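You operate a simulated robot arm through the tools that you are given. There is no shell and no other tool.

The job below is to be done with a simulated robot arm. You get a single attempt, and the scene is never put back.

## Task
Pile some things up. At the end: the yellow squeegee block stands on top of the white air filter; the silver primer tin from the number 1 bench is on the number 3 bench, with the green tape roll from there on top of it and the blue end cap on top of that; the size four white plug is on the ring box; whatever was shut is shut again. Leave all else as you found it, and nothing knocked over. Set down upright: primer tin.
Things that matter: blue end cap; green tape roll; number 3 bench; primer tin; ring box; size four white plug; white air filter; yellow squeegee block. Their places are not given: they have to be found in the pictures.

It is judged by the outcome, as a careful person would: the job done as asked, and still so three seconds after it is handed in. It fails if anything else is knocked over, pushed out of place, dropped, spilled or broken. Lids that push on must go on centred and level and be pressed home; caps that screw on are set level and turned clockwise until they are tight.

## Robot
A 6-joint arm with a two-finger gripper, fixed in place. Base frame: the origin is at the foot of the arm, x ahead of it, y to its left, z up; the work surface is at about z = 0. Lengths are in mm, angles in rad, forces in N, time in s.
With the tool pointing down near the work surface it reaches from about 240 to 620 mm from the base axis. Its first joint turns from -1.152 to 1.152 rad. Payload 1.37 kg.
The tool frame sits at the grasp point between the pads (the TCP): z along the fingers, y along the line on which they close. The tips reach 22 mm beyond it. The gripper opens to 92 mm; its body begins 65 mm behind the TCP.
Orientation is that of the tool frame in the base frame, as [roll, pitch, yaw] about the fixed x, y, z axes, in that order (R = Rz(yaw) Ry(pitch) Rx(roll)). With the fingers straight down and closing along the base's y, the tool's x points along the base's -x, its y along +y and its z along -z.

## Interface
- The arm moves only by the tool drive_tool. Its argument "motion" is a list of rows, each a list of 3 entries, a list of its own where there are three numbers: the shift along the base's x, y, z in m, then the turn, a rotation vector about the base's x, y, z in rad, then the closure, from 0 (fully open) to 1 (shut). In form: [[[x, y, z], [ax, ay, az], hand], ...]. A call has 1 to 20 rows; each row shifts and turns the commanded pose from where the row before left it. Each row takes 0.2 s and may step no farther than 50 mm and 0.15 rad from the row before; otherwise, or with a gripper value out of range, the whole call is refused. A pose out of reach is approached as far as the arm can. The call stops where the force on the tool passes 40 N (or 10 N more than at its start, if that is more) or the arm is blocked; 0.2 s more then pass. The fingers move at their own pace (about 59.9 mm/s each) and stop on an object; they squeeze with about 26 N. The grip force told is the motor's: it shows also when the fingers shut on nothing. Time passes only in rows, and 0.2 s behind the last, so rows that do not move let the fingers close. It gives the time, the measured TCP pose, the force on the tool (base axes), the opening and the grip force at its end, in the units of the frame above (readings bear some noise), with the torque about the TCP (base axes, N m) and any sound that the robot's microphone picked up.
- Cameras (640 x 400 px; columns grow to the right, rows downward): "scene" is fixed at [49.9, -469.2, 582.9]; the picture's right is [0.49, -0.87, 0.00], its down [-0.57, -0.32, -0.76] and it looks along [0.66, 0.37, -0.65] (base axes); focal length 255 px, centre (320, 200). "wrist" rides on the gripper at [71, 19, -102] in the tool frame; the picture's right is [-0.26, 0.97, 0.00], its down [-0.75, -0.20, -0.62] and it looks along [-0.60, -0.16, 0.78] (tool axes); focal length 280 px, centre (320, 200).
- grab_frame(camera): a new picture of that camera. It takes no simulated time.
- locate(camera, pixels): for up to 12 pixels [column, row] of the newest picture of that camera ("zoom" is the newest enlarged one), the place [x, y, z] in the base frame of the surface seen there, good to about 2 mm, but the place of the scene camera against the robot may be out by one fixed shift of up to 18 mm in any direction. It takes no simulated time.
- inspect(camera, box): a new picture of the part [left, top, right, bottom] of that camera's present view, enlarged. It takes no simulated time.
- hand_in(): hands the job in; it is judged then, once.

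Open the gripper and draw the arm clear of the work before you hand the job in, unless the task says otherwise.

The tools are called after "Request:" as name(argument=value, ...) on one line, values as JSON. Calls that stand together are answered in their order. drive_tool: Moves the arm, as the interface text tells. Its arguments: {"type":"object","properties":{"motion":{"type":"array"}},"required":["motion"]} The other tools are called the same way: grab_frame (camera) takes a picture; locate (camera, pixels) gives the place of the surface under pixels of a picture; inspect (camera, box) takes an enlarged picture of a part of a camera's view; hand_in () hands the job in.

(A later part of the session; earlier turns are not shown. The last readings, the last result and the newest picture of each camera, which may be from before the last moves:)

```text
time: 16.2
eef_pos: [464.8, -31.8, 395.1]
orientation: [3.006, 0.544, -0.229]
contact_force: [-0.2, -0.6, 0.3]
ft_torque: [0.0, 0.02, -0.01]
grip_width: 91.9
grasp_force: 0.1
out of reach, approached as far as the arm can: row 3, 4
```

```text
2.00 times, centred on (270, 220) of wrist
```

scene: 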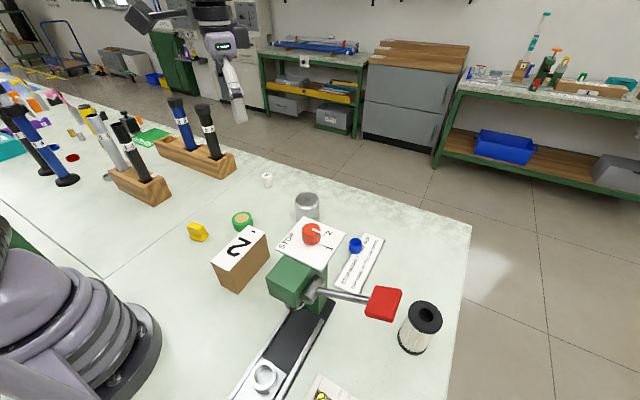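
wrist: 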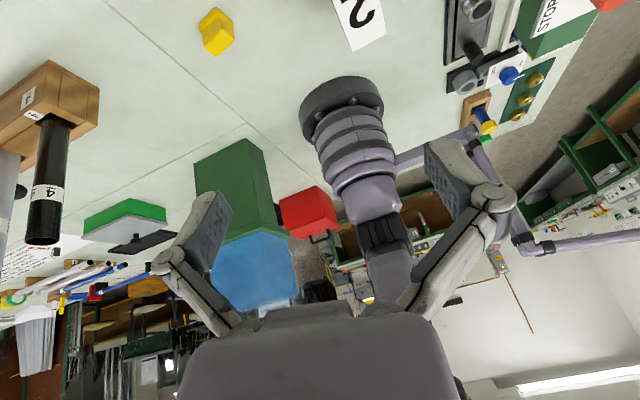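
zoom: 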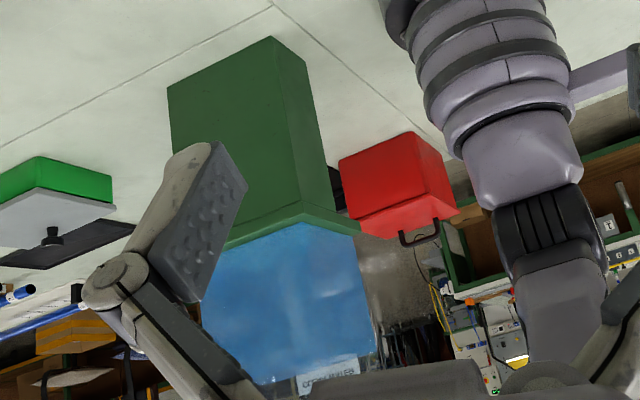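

I zoom in on the wall signs to the right, at (620,180), for a possible bench key.

Request:
inspect(camera="wrist", box=[580, 140, 640, 190])

Request:
inspect(camera="wrist", box=[480, 140, 600, 240])

Request:
inspect(camera="wrist", box=[320, 220, 440, 320])

```text
8.00 times, centred on (610, 165) of wrist
```

zoom: 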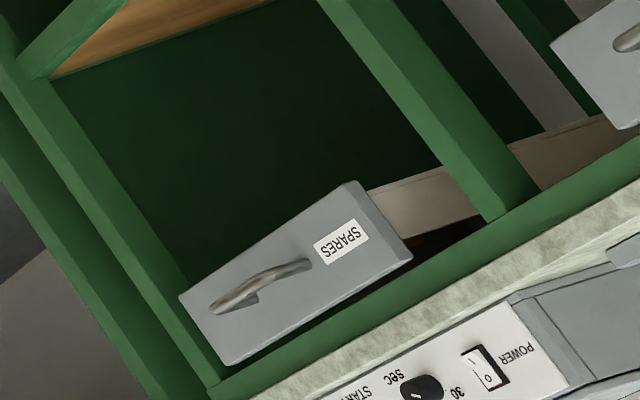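

```text
4.00 times, centred on (540, 190) of wrist
```

zoom: 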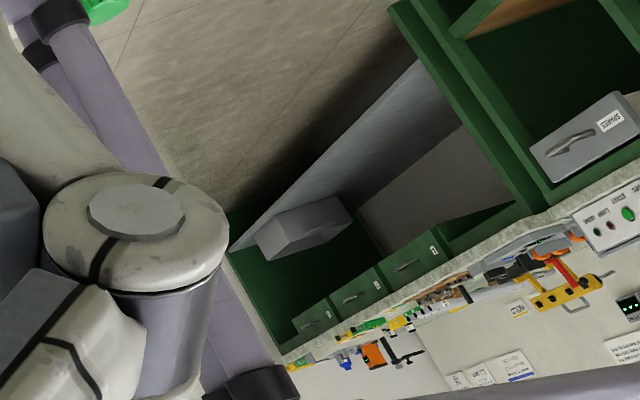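

```text
4.00 times, centred on (380, 270) of wrist
```

zoom: 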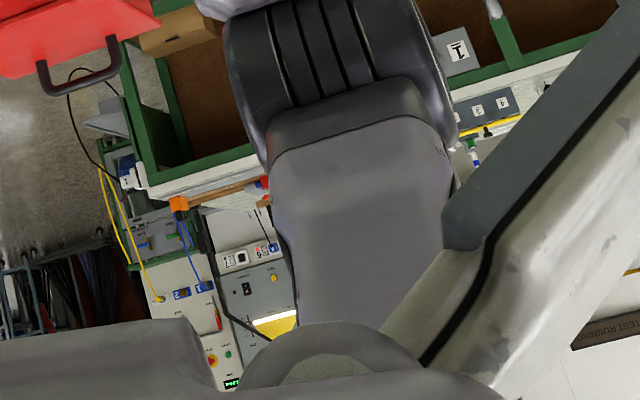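

Nothing there. I return to upright and turn the hand to look from the left (+y) side at the tin to read its label.

Request:
drive_tool(motion=[[[0, 0, 0.0], [0, -0.14, 0], 0], [[0, 0, 0.0], [0, -0.14, 0], 0], [[0, 0, 0.0], [0, -0.14, 0], 0], [[0, 0, 0.0], [0, -0.14, 0], 0], [[-0.01, 0, 0.0], [0, 0, -0.15], 0], [[-0.01, 0, 0.0], [0, 0, -0.15], 0], [[0, 0, 0.0], [0, 0, -0.15], 0], [[0, 0, 0.0], [0, 0, -0.15], 0], [[0, 0, 0.0], [0, 0, -0.15], 0], [[0, 0, 0.0], [0, 0, -0.15], 0], [[0, 0, 0.0], [0, 0, -0.15], 0], [[0, 0, 0.0], [0, 0, -0.15], 0], [[0, 0, 0.0], [0, 0, -0.15], 0], [[0, 0, 0.0], [0, 0, -0.15], 0], [[0, 0, 0.0], [0, 0, -0.15], 0], [[0, 0, 0.0], [0, 0, -0.15], 0], [[0, 0, 0.0], [0, 0, -0.15], 0], [[0, 0, 0.0], [0, 0, -0.15], 0], [[0, 0, 0.0], [0, 0, -0.15], 0]])

```text
time: 20.2
eef_pos: [445.3, -31.9, 393.8]
orientation: [3.127, -0.001, -2.448]
contact_force: [-1.1, 0.1, -0.4]
ft_torque: [0.06, 0.01, 0.0]
grip_width: 92.2
grasp_force: 0.0
```

Continuing the turn to yaw≈π/2 and going down to about z=260 at (490,30) for a closer look at the tin.

Request:
drive_tool(motion=[[[0, 0, 0.0], [0, 0, -0.1415], 0], [[0, 0, 0.0], [0, 0, -0.1415], 0], [[0, 0, 0.0], [0, 0, -0.1415], 0], [[0, 0, 0.0], [0, 0, -0.1415], 0], [[0, 0, 0.0], [0, 0, -0.1415], 0], [[0, 0, 0.0], [0, 0, -0.1415], 0], [[0, 0, 0.0], [0, 0, -0.1415], 0], [[0, 0, 0.0], [0, 0, -0.1415], 0], [[0, 0, 0.0], [0, 0, -0.1415], 0], [[0, 0, 0.0], [0, 0, -0.1415], 0], [[0.01, 0.01, -0.02], [0, 0, -0.1415], 0], [[0.01, 0.01, -0.02], [0, 0, -0.1415], 0], [[0.01, 0.01, -0.02], [0, 0, -0.1415], 0], [[0.01, 0.01, -0.03], [0, 0, -0.1415], 0], [[0.005, 0.01, -0.03], [0, 0, -0.1415], 0], [[0, 0.01, -0.02], [0, 0, -0.1415], 0]])

Request:
grab_frame(camera="wrist")

```text
time: 23.6
eef_pos: [490.4, 28.3, 254.6]
orientation: [3.127, -0.002, 1.573]
contact_force: [-0.4, 0.6, 0.7]
ft_torque: [0.0, 0.02, -0.02]
grip_width: 92.0
grasp_force: 0.0
```

```text
taken
```

wrist: 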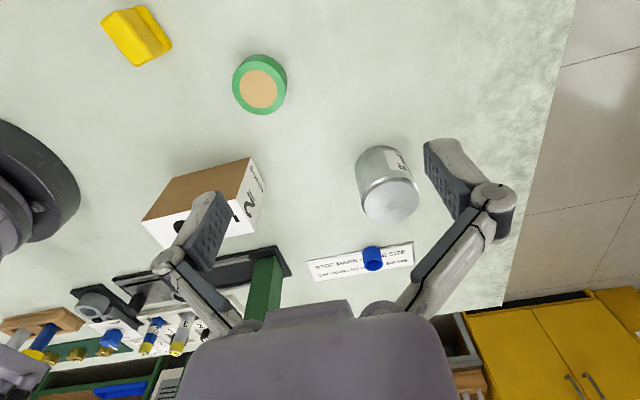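

I zoom on the tin's label at (398,160) and on the yellow block, roll and ring box.

Request:
inspect(camera="wrist", box=[340, 130, 440, 230])

Request:
inspect(camera="wrist", box=[90, 0, 300, 250])

Request:
inspect(camera="wrist", box=[290, 220, 430, 310])

Request:
inspect(camera="wrist", box=[0, 250, 220, 400])

Request:
locate(camera="wrist", pixels=[[388, 200], [417, 195], [359, 190], [374, 151], [258, 88], [372, 258], [136, 30], [245, 195], [200, 195]])

```text
4.00 times, centred on (390, 180) of wrist
```

zoom: 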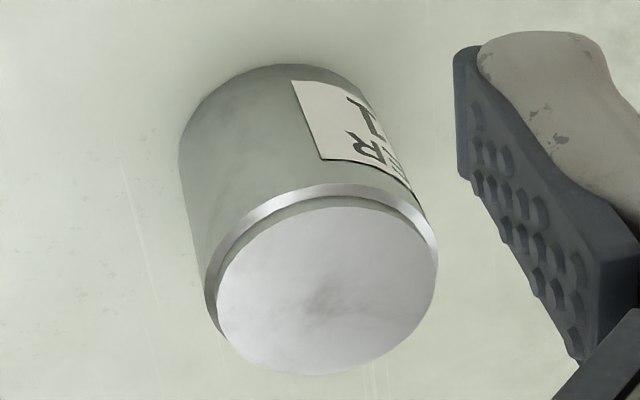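

```text
1.60 times, centred on (195, 125) of wrist
```

zoom: 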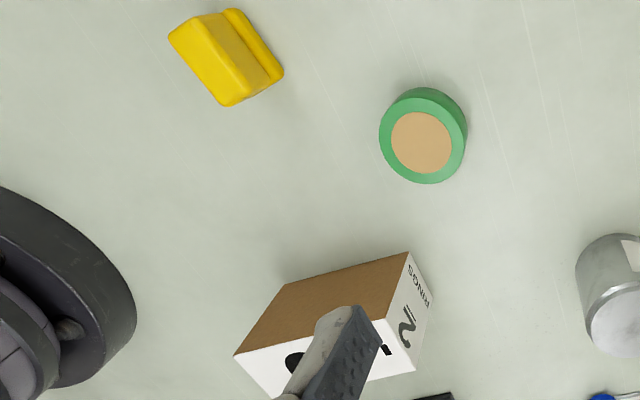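

```text
4.44 times, centred on (360, 265) of wrist
```

zoom: 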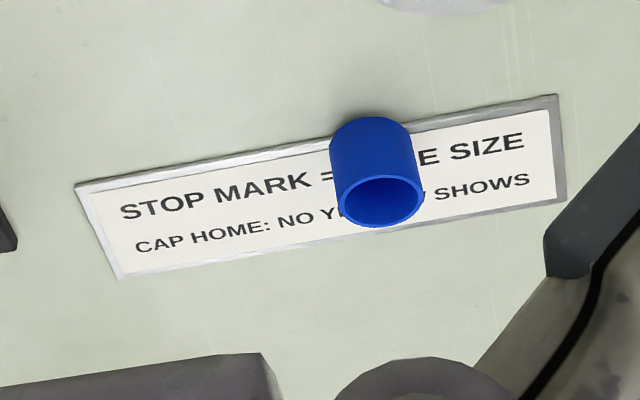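

```text
2.67 times, centred on (110, 325) of wrist
```

zoom: 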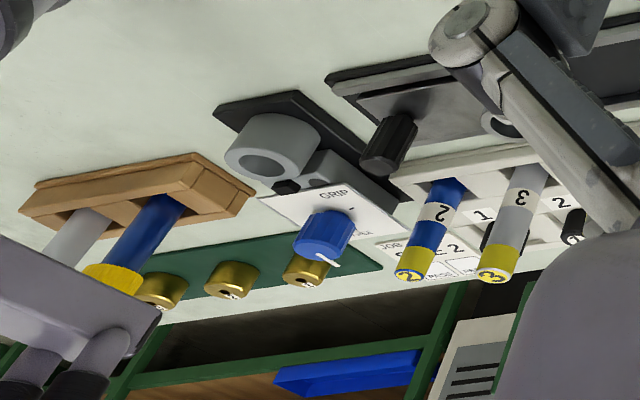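

```text
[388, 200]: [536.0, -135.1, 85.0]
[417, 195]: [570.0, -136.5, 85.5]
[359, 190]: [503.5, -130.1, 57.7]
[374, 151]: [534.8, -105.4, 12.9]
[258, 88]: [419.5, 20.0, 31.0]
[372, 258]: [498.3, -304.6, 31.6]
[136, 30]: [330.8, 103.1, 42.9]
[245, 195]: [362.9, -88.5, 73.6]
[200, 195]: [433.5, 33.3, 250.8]
```

The tin's label reads "…ER 1" (PRIMER 1), so it is the right tin. The inspect tool keeps the aspect ratio, so narrow boxes at the edges let me see past the scene picture's borders; I use that to search for the number 3 bench.

Request:
inspect(camera="scene", box=[630, 0, 640, 400])

Request:
inspect(camera="scene", box=[0, 390, 640, 400])

Request:
inspect(camera="scene", box=[0, 0, 10, 400])

Request:
inspect(camera="wrist", box=[380, 140, 410, 170])

```text
1.00 times, centred on (635, 200) of scene (not enlarged: the box is as wide or as high as the picture)
```

zoom: 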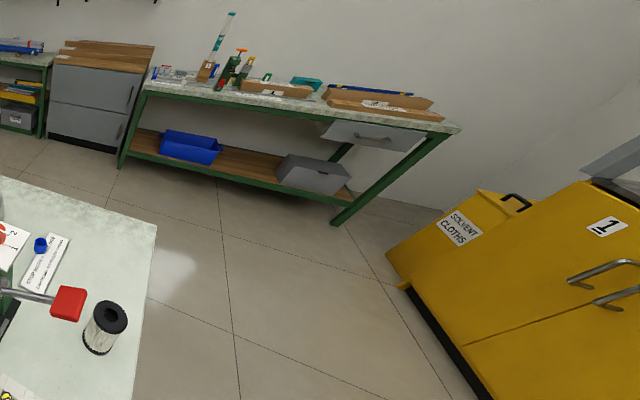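

```text
1.00 times, centred on (320, 395) of scene (not enlarged: the box is as wide or as high as the picture)
```

zoom: 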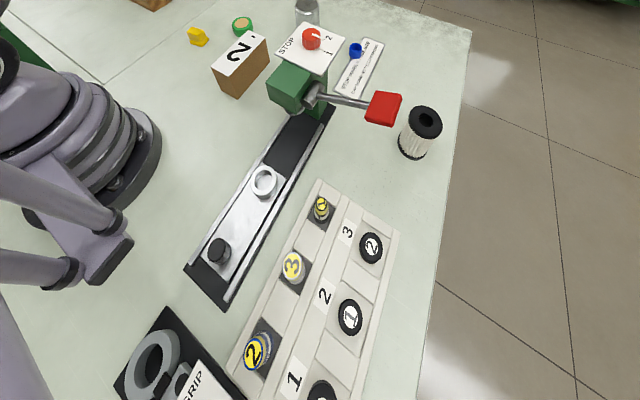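

```text
1.00 times, centred on (5, 200) of scene (not enlarged: the box is as wide or as high as the picture)
```

zoom: 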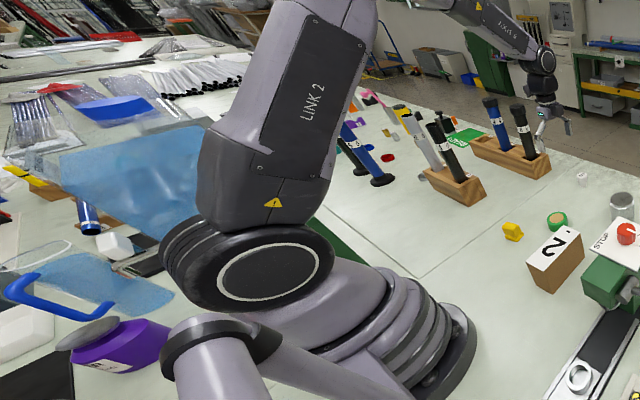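

```text
13.33 times, centred on (395, 155) of wrist
```

zoom: 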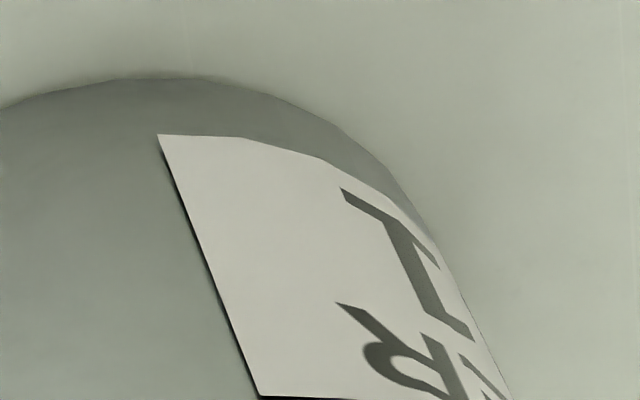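

I look closely at far panels and labels that might give the bench numbers: back bench panel (304,62), cabinet (240,20), right bench.

Request:
inspect(camera="scene", box=[290, 50, 322, 70])

Request:
inspect(camera="scene", box=[190, 0, 270, 50])

Request:
inspect(camera="scene", box=[460, 60, 560, 120])

Request:
inspect(camera="scene", box=[560, 60, 640, 130])

Request:
inspect(camera="scene", box=[0, 0, 640, 10])

Request:
inspect(camera="scene", box=[360, 35, 480, 110])

```text
16.00 times, centred on (306, 60) of scene
```

zoom: 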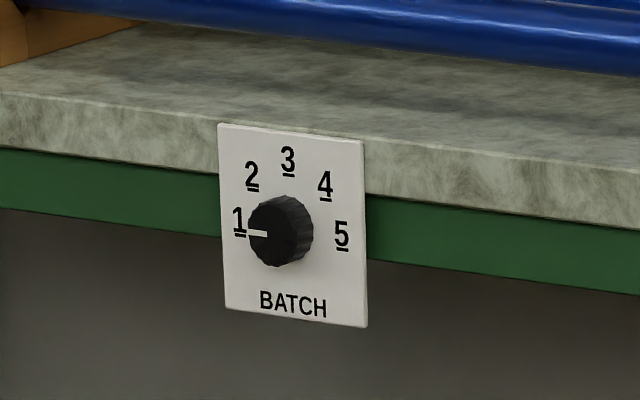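

```text
8.00 times, centred on (230, 25) of scene
```

zoom: 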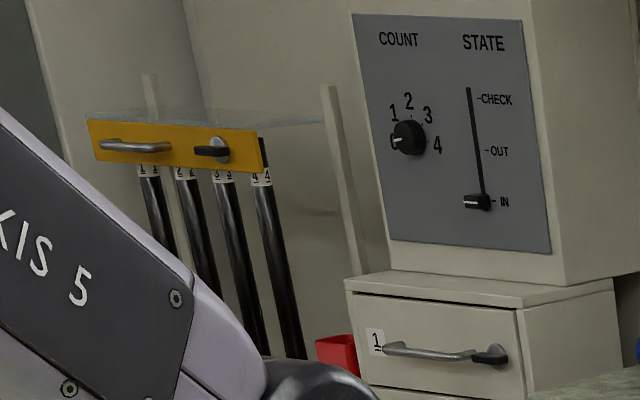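

```text
6.40 times, centred on (510, 90) of scene
```

zoom: 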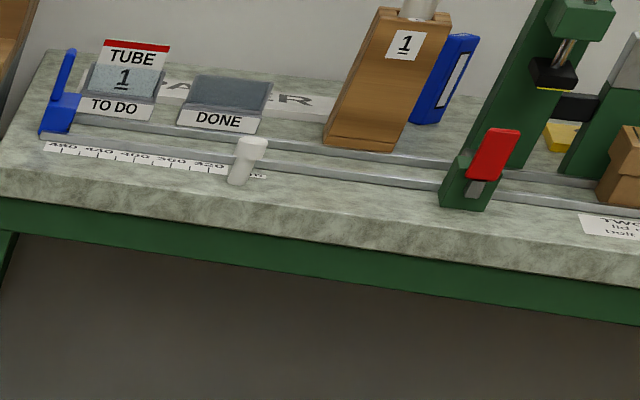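

```text
5.71 times, centred on (600, 95) of scene
```

zoom: 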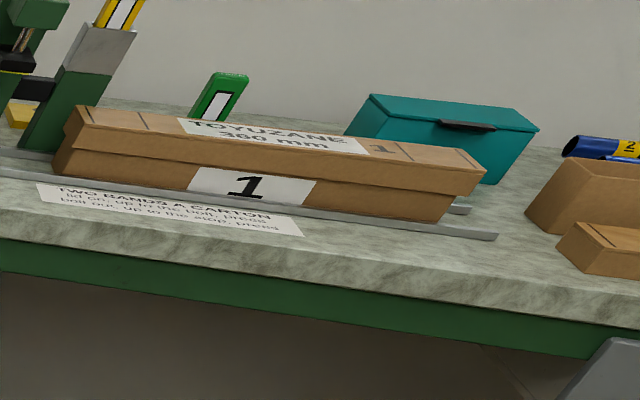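

```text
1.00 times, centred on (320, 5) of scene (not enlarged: the box is as wide or as high as the picture)
```

zoom: 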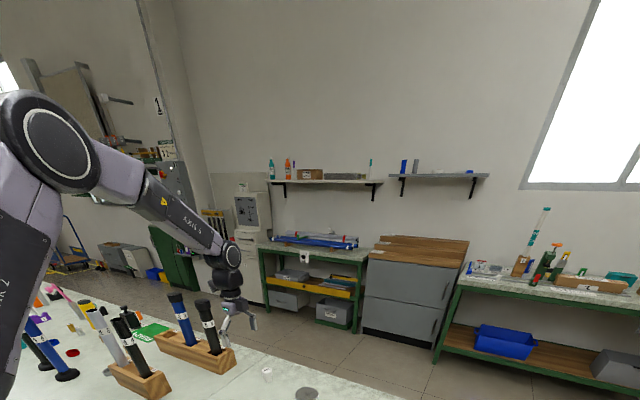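

```text
5.33 times, centred on (420, 72) of scene
```

zoom: 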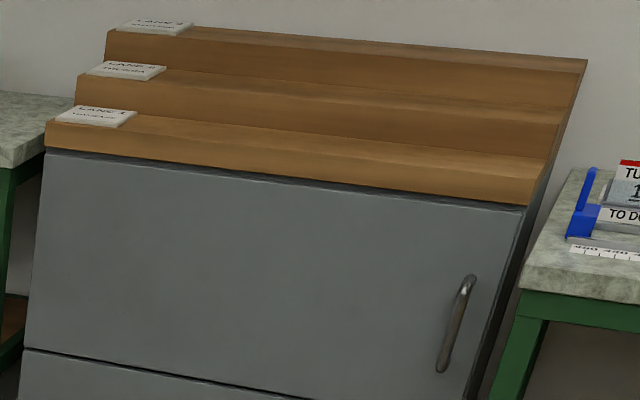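

There is a wall sign "1" at upper left (158,105) of the upward view. I raise the arm and tilt outward to survey the walls for such bench-number signs.

Request:
drive_tool(motion=[[[-0.02, -0.0, 0.045], [0, 0, 0.0], 0], [[-0.02, -0.0, 0.045], [0, 0, 0.0], 0], [[-0.02, -0.0, 0.045], [0, 0, 0.0], 0], [[-0.02, -0.0, 0.045], [-0.14, 0, 0.0], 0], [[-0.02, -0.0, 0.0], [-0.14, 0, 0.0], 0], [[-0.0, -0.0, 0.0], [-0.14, 0, 0.0], 0], [[-0.0, -0.0, 0.0], [-0.14, 0, 0.0], 0], [[-0.0, -0.0, 0.0], [-0.14, 0, 0.0], 0]])

Request:
grab_frame(camera="wrist")

Request:
inspect(camera="wrist", box=[0, 390, 640, 400])

```text
time: 25.4
eef_pos: [390.1, 27.3, 434.5]
orientation: [3.129, 0.701, 1.575]
contact_force: [0.0, -0.3, 0.2]
ft_torque: [0.03, 0.01, 0.02]
grip_width: 92.0
grasp_force: 0.0
```

```text
taken
```

wrist: 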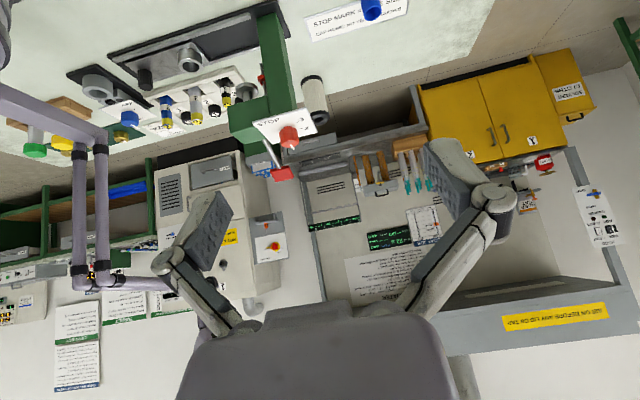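

```text
1.00 times, centred on (320, 395) of wrist (not enlarged: the box is as wide or as high as the picture)
```

zoom: 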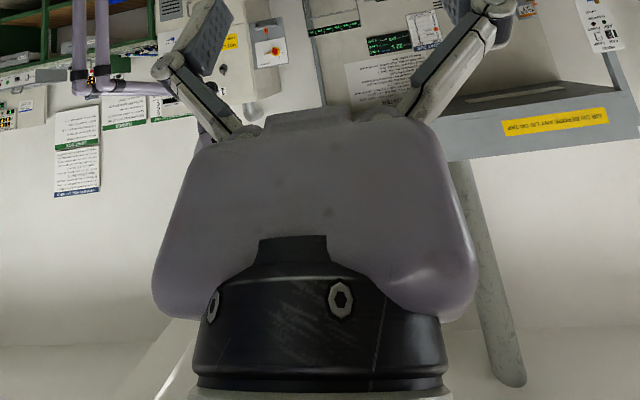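

There are notices on this wall (upside down). I zoom to read them.

Request:
inspect(camera="wrist", box=[50, 290, 210, 390])

Request:
inspect(camera="wrist", box=[340, 200, 460, 310])

Request:
inspect(camera="wrist", box=[0, 230, 120, 330])

Request:
inspect(camera="wrist", box=[500, 130, 640, 260])

Request:
inspect(camera="wrist", box=[150, 140, 350, 280])

Request:
inspect(camera="wrist", box=[630, 0, 640, 400])

Request:
inspect(camera="wrist", box=[0, 0, 10, 400])

```text
4.00 times, centred on (130, 340) of wrist
```

zoom: 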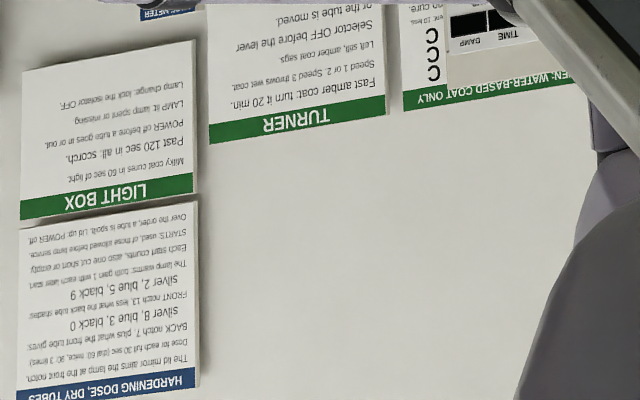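

```text
3.64 times, centred on (400, 255) of wrist
```

zoom: 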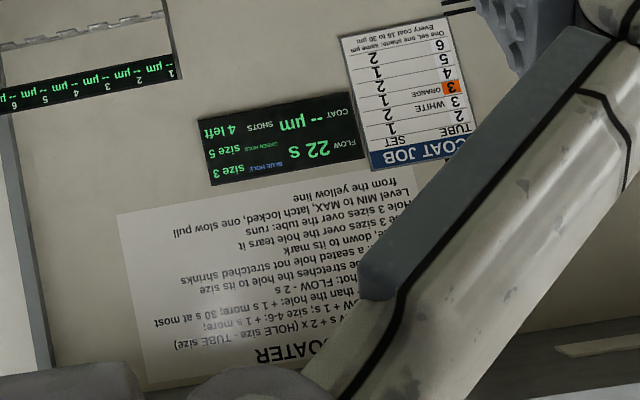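

```text
4.00 times, centred on (60, 280) of wrist
```

zoom: 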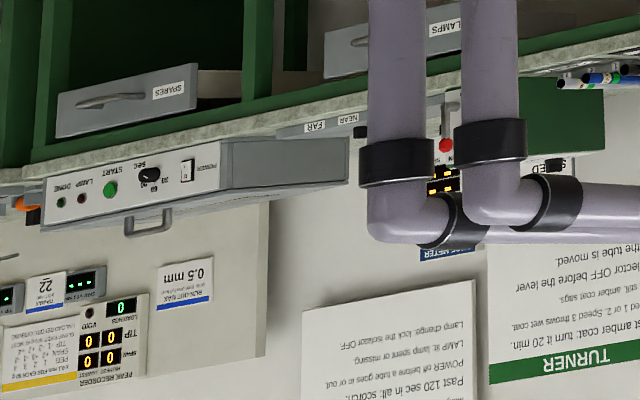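

```text
3.08 times, centred on (570, 195) of wrist
```

zoom: 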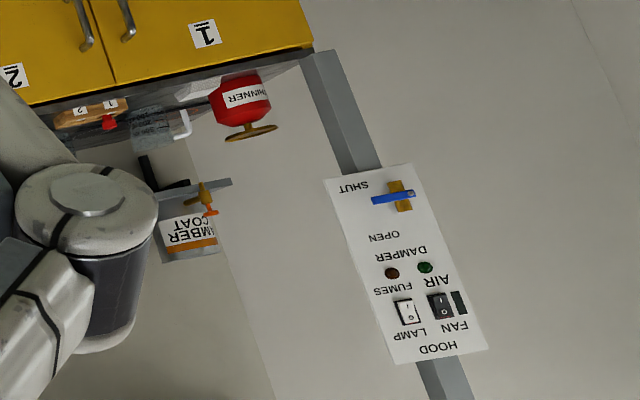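

```text
2.86 times, centred on (250, 210) of wrist
```

zoom: 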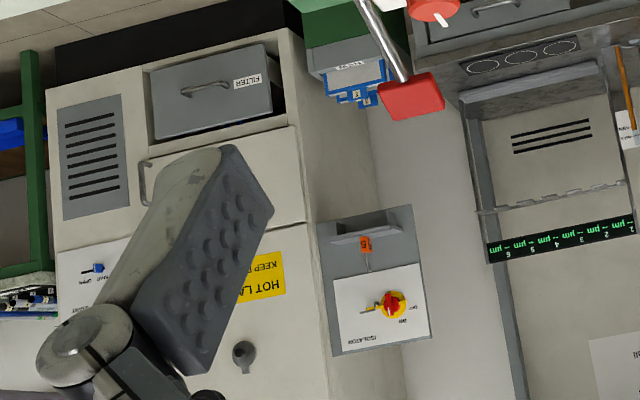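

```text
1.00 times, centred on (635, 200) of wrist (not enlarged: the box is as wide or as high as the picture)
```

zoom: 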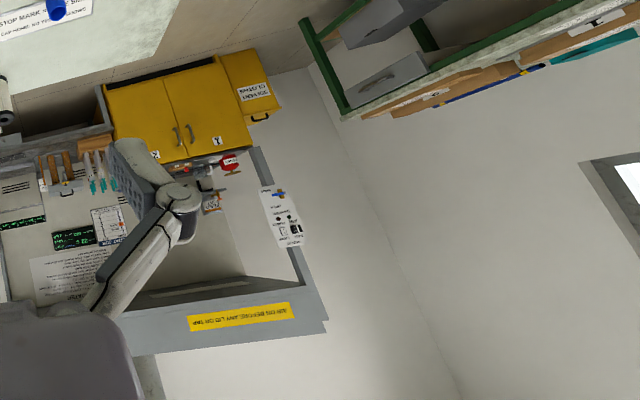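

```text
1.00 times, centred on (5, 200) of wrist (not enlarged: the box is as wide or as high as the picture)
```

zoom: 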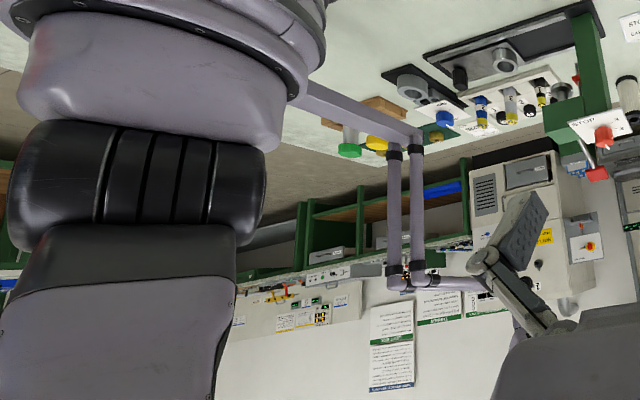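

These notices concern other stations. I turn toward the back wall (+x, then +y) to find the wall sign "1" and others.

Request:
drive_tool(motion=[[[0, 0, 0], [0.14, 0, 0], 0], [[0, 0, 0], [0.14, 0, 0], 0], [[0, 0, 0], [0.14, 0, 0], 0], [[0, 0, 0], [0.14, 0, 0], 0], [[0, 0, 0], [0.14, 0, 0], 0], [[0, 0, 0], [0, 0, 0.147], 0], [[0, 0, 0], [0, 0, 0.147], 0], [[0, 0, 0], [0, 0, 0.147], 0], [[0, 0, 0], [0, 0, 0.147], 0], [[0, 0, 0], [0, 0, 0.147], 0], [[0, 0, 0], [0, 0, 0.147], 0], [[0, 0, 0], [0, 0, 0.147], 0], [[0, 0, 0], [0, 0, 0.147], 0], [[0, 0, 0], [0, 0, 0.147], 0], [[0, 0, 0], [0, 0, 0.147], 0], [[0, 0, 0], [0, 0, 0.1], 0]])

Request:
drive_tool(motion=[[[-0.01, 0, 0], [0, -0.14, 0], 0], [[-0.01, 0, 0], [0, -0.14, 0], 0], [[-0.01, 0, 0], [0, -0.14, 0], 0], [[-0.01, 0, 0], [0, -0.14, 0], 0], [[0, 0, 0], [0, -0.14, 0], 0], [[0, 0, 0], [0, -0.14, 0], 0]])

Request:
grab_frame(camera="wrist")

Request:
inspect(camera="wrist", box=[630, 0, 640, 400])

Request:
inspect(camera="wrist", box=[0, 0, 10, 400])

```text
time: 28.8
eef_pos: [390.6, 27.8, 434.4]
orientation: [3.128, -0.001, -3.137]
contact_force: [0.3, -1.3, 0.1]
ft_torque: [0.03, 0.0, -0.01]
grip_width: 91.9
grasp_force: 0.0
```

```text
time: 30.2
eef_pos: [350.6, 29.2, 435.3]
orientation: [3.128, 0.84, -3.139]
contact_force: [-0.5, -0.2, -0.8]
ft_torque: [-0.04, 0.01, -0.02]
grip_width: 91.8
grasp_force: 0.0
```

```text
taken
```

wrist: 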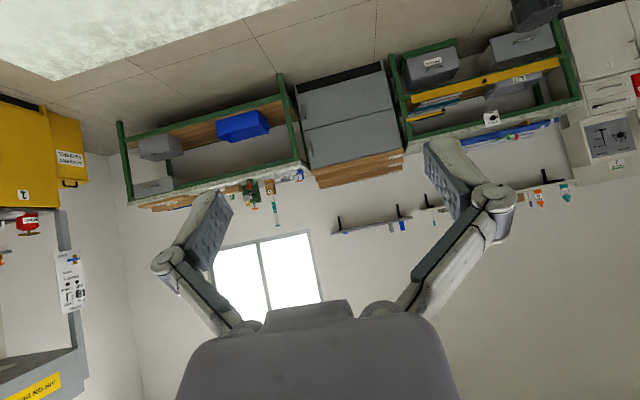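

```text
1.00 times, centred on (635, 200) of wrist (not enlarged: the box is as wide or as high as the picture)
```

zoom: 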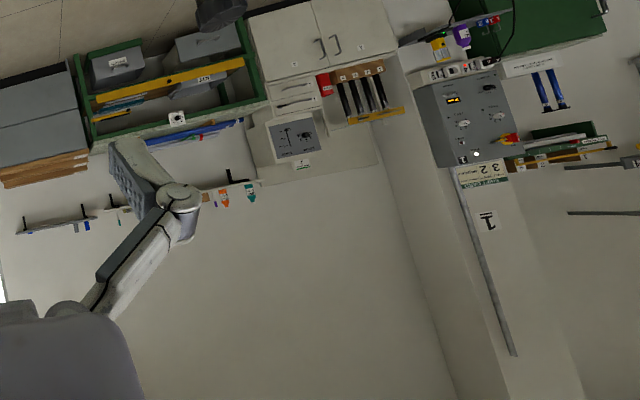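

```text
1.00 times, centred on (5, 200) of wrist (not enlarged: the box is as wide or as high as the picture)
```

zoom: 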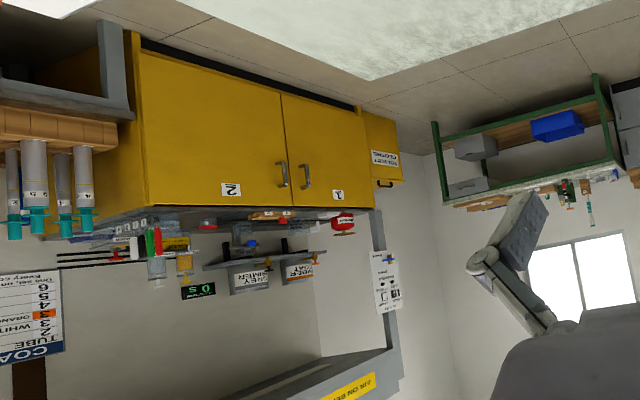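

A pillar carries a big "1" with another plate "3 2" beside it. I turn further left to look along the wall for more numbers.

Request:
drive_tool(motion=[[[0, 0, 0], [0, 0, 0.14], 0], [[0, 0, 0], [0, 0, 0.14], 0], [[0, 0, 0], [0, 0, 0.14], 0], [[0, 0, 0], [0, 0, 0.14], 0], [[0, 0, 0], [0, 0, 0.14], 0], [[0, 0, 0], [0, 0, 0.14], 0]])

Request:
grab_frame(camera="wrist")

Request:
inspect(camera="wrist", box=[630, 0, 640, 400])

```text
time: 31.6
eef_pos: [345.8, 26.3, 429.0]
orientation: [3.135, 0.8, -2.461]
contact_force: [0.0, 0.0, 0.4]
ft_torque: [0.03, 0.03, 0.0]
grip_width: 92.1
grasp_force: 0.1
out of reach, approached as far as the arm can: row 1, 2
```

```text
taken
```

wrist: 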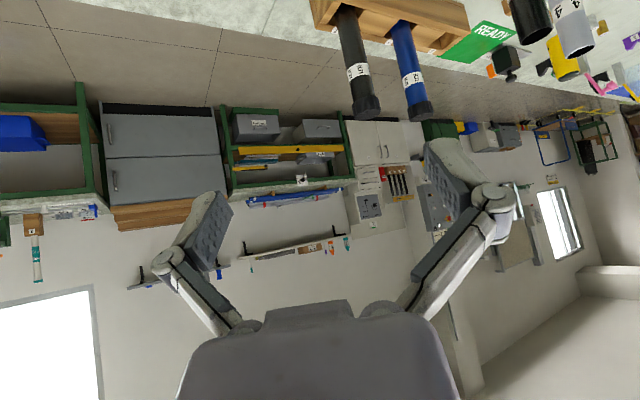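

```text
1.00 times, centred on (635, 200) of wrist (not enlarged: the box is as wide or as high as the picture)
```

zoom: 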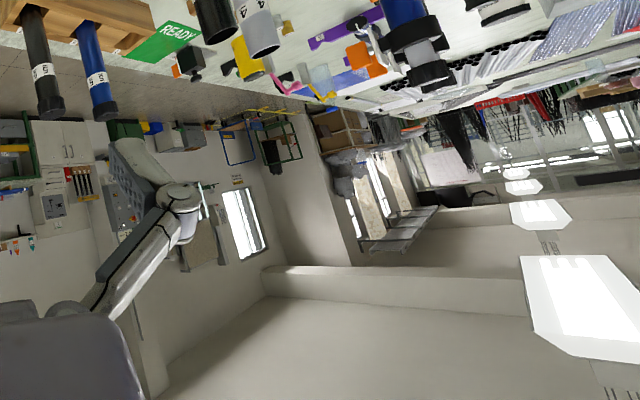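

I zoom on the pillar and the far parts visible here for bench numbering.

Request:
inspect(camera="wrist", box=[400, 160, 480, 260])

Request:
inspect(camera="wrist", box=[600, 0, 640, 200])

Request:
inspect(camera="wrist", box=[480, 0, 640, 100])

Request:
inspect(camera="wrist", box=[440, 100, 640, 225])

```text
4.00 times, centred on (440, 210) of wrist
```

zoom: 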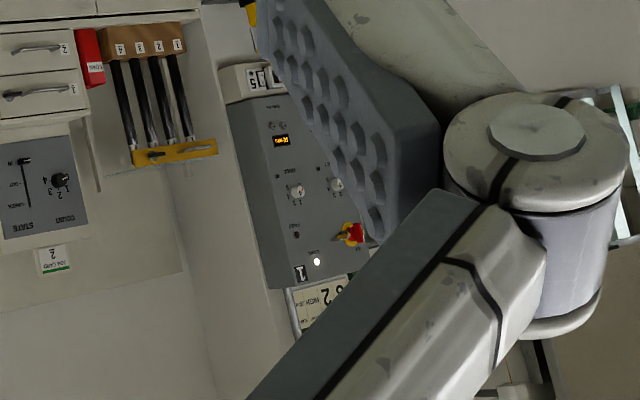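

```text
2.00 times, centred on (620, 100) of wrist
```

zoom: 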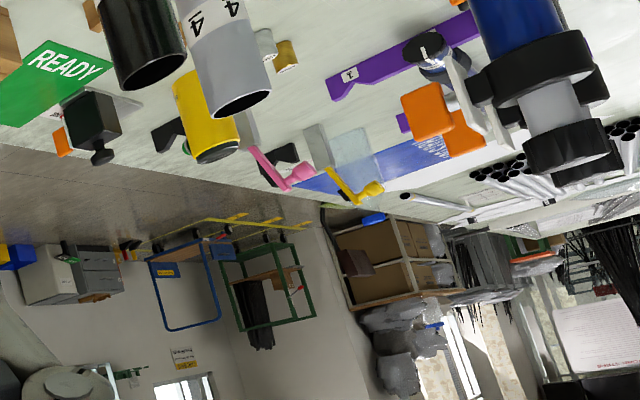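

```text
4.00 times, centred on (560, 50) of wrist
```

zoom: 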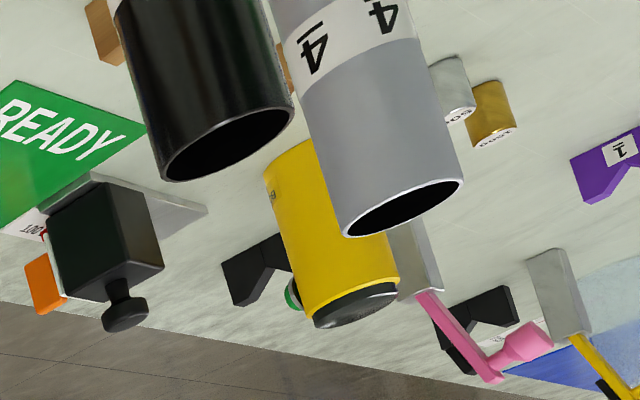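

```text
3.20 times, centred on (540, 162) of wrist
```

zoom: 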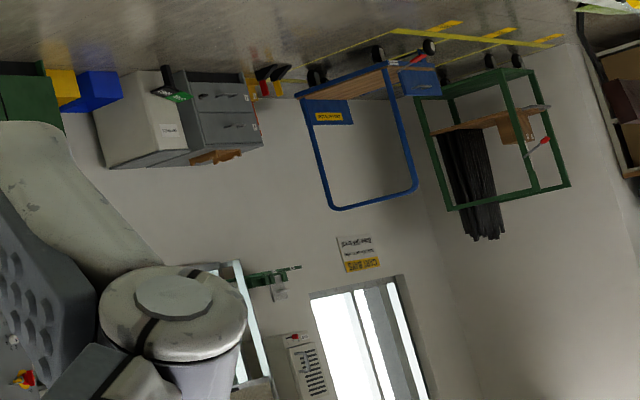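

I continue the panorama to the left/back to look for more numbered signs.

Request:
drive_tool(motion=[[[-0.01, 0.03, 0], [0, 0, 0.14], 0], [[-0.01, 0.03, 0], [0, 0, 0.14], 0], [[-0.02, 0.03, 0], [0, 0, 0.14], 0], [[-0.02, 0.03, 0], [0, 0, 0.14], 0], [[-0.02, 0.03, 0], [0, 0, 0.14], 0], [[-0.02, 0.03, 0], [0, 0, 0.14], 0]])

Request:
grab_frame(camera="wrist")

Request:
inspect(camera="wrist", box=[630, 0, 640, 400])

Request:
inspect(camera="wrist", box=[0, 0, 10, 400])

Request:
inspect(camera="wrist", box=[0, 0, 640, 10])

```text
time: 33.0
eef_pos: [244.9, 206.6, 429.1]
orientation: [3.137, 0.8, -1.62]
contact_force: [-0.4, -0.8, -0.2]
ft_torque: [0.03, 0.0, 0.0]
grip_width: 92.1
grasp_force: 0.1
```

```text
taken
```

wrist: 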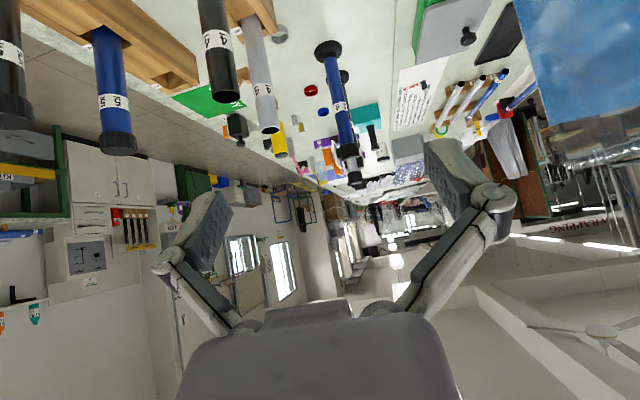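

```text
1.00 times, centred on (635, 200) of wrist (not enlarged: the box is as wide or as high as the picture)
```

zoom: 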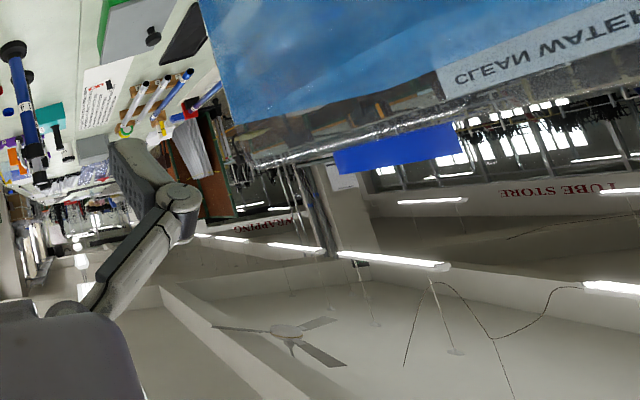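

```text
1.00 times, centred on (5, 200) of wrist (not enlarged: the box is as wide or as high as the picture)
```

zoom: 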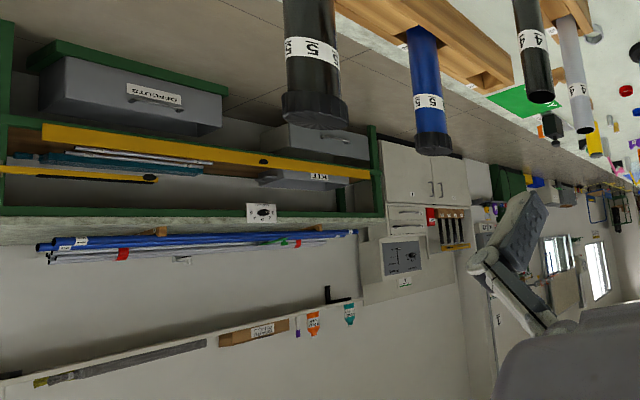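

```text
1.00 times, centred on (320, 5) of wrist (not enlarged: the box is as wide or as high as the picture)
```

zoom: 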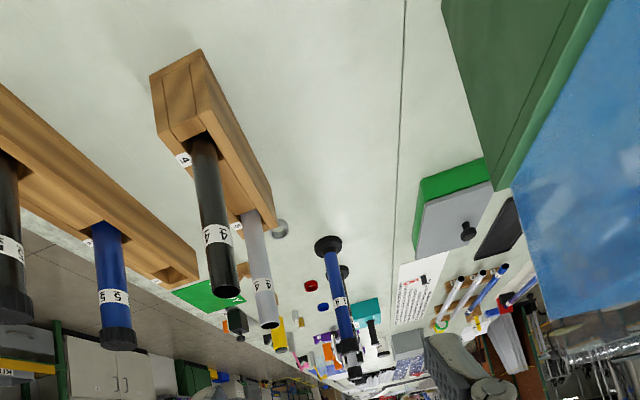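

Wall signs read "WRAPPING", "TUBE STORE", nothing for bench numbers. I tile the bench surface and its far edge at high zoom in the scene camera.

Request:
inspect(camera="scene", box=[320, 160, 480, 260])

Request:
inspect(camera="scene", box=[380, 220, 500, 400])

Request:
inspect(camera="scene", box=[80, 180, 240, 280])

Request:
inspect(camera="scene", box=[120, 260, 280, 400])

Request:
inspect(camera="scene", box=[60, 120, 100, 145])

Request:
inspect(camera="scene", box=[240, 160, 360, 235])

```text
4.00 times, centred on (400, 210) of scene
```

zoom: 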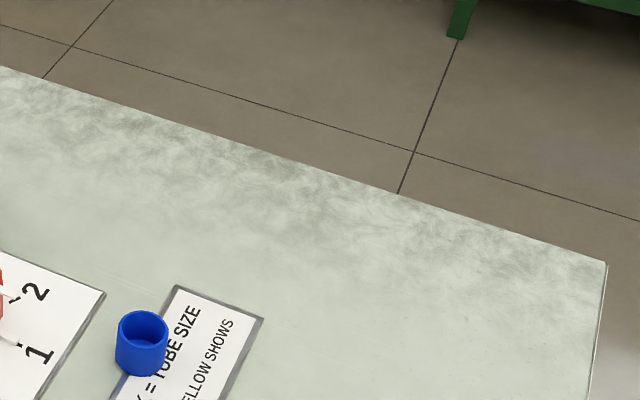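

```text
2.22 times, centred on (440, 310) of scene
```

zoom: 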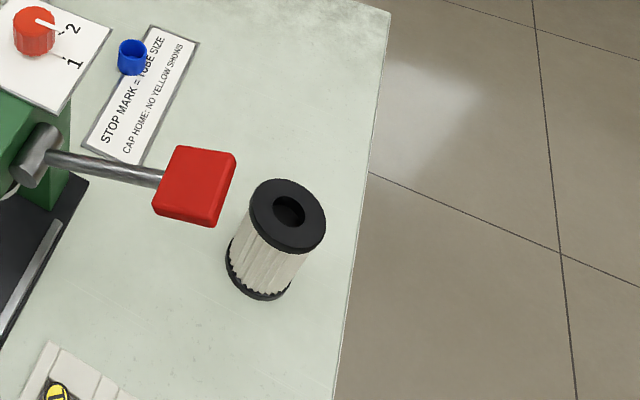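

```text
4.00 times, centred on (160, 230) of scene
```

zoom: 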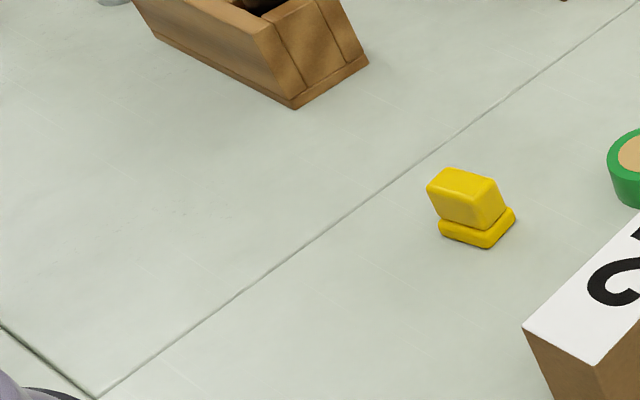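

```text
2.86 times, centred on (200, 330) of scene
```

zoom: 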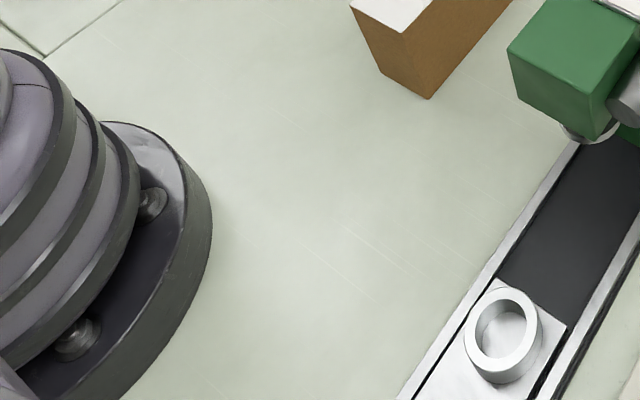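

```text
16.00 times, centred on (80, 132) of scene
```

zoom: 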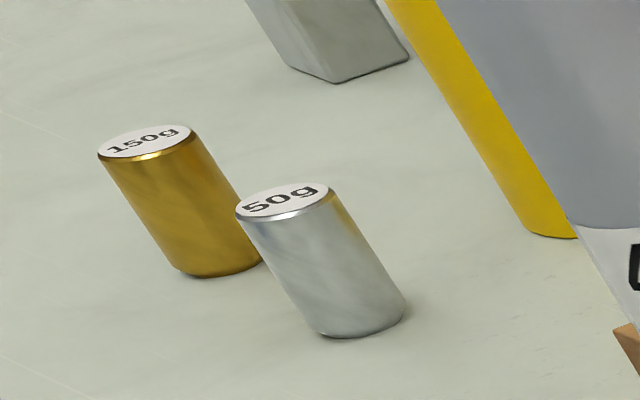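

```text
5.33 times, centred on (300, 198) of scene
```

zoom: 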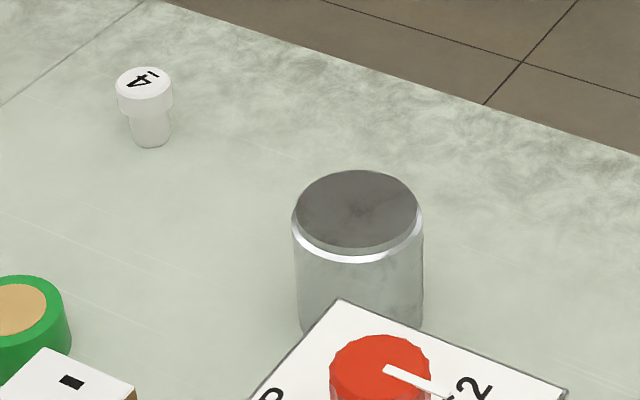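

The small silver thing is a 50 g weight, so PRIMER 1 is the only tin. I now look straight down over the second bench (y>199) for any bench plate hidden behind the racks.

Request:
drive_tool(motion=[[[0.02, -0.01, 0], [0, 0, -0.14], 0], [[0.02, -0.01, 0], [0, 0, -0.14], 0], [[0.02, -0.01, 0], [0, 0, -0.14], 0], [[0.02, -0.01, 0], [0, 0, -0.14], 0], [[0.02, 0, 0], [0, 0, -0.14], 0], [[0, 0, 0], [0.09, -0.09, 0], 0], [[0, 0, 0], [-0.09, 0.11, 0], 0], [[0, 0, 0], [-0.09, 0.11, 0], 0], [[0, 0, 0], [-0.09, 0.11, 0], 0], [[0, 0, 0], [-0.09, 0.11, 0], 0]])

Request:
grab_frame(camera="wrist")

```text
time: 35.2
eef_pos: [347.0, 166.1, 429.2]
orientation: [3.066, 0.362, -2.368]
contact_force: [-0.3, -0.2, 0.0]
ft_torque: [0.02, 0.02, 0.0]
grip_width: 91.7
grasp_force: 0.0
```

```text
taken
```

wrist: 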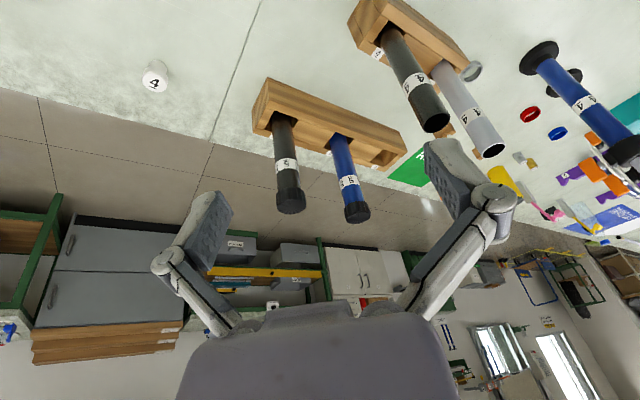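

Still tilted outward; I tilt the hand further inward so that the camera looks down on this bench.

Request:
drive_tool(motion=[[[0, 0.01, 0], [-0.098, 0.1, 0], 0], [[0, 0.01, 0], [-0.098, 0.1, 0], 0], [[0, 0.01, 0], [-0.098, 0.1, 0], 0], [[0, 0.01, 0], [-0.098, 0.1, 0], 0], [[0, 0.01, 0], [-0.098, 0.1, 0], 0], [[0, 0.01, 0], [-0.098, 0.1, 0], 0]])

Request:
grab_frame(camera="wrist")

Request:
inspect(camera="wrist", box=[630, 0, 640, 400])

Request:
inspect(camera="wrist", box=[0, 0, 640, 10])

```text
time: 36.6
eef_pos: [346.1, 226.8, 429.4]
orientation: [3.065, -0.481, -2.368]
contact_force: [0.1, 0.4, 1.1]
ft_torque: [-0.01, -0.02, -0.01]
grip_width: 92.3
grasp_force: 0.0
```

```text
taken
```

wrist: 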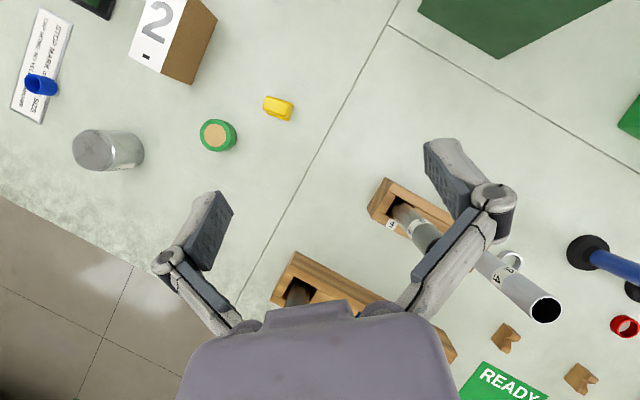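

```text
1.00 times, centred on (635, 200) of wrist (not enlarged: the box is as wide or as high as the picture)
```

zoom: 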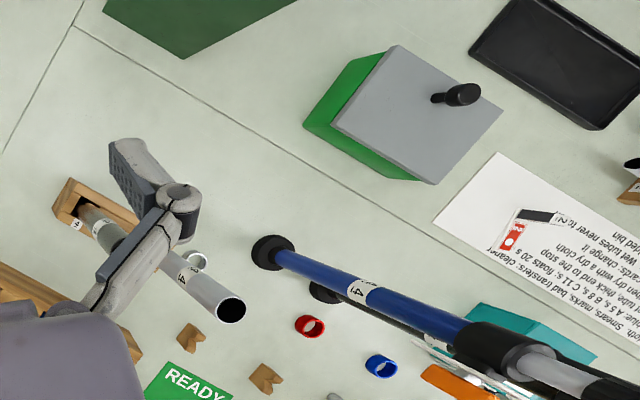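

```text
1.00 times, centred on (320, 5) of wrist (not enlarged: the box is as wide or as high as the picture)
```

zoom: 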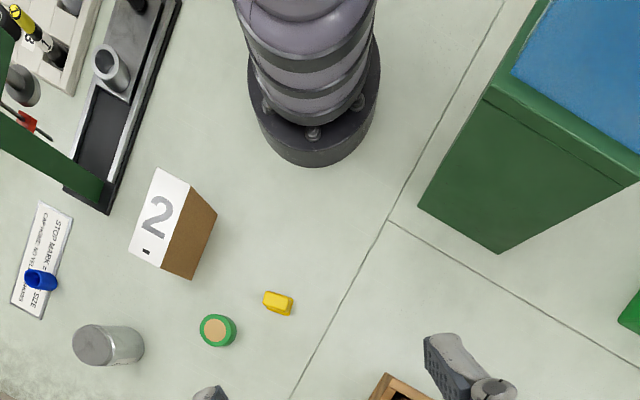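

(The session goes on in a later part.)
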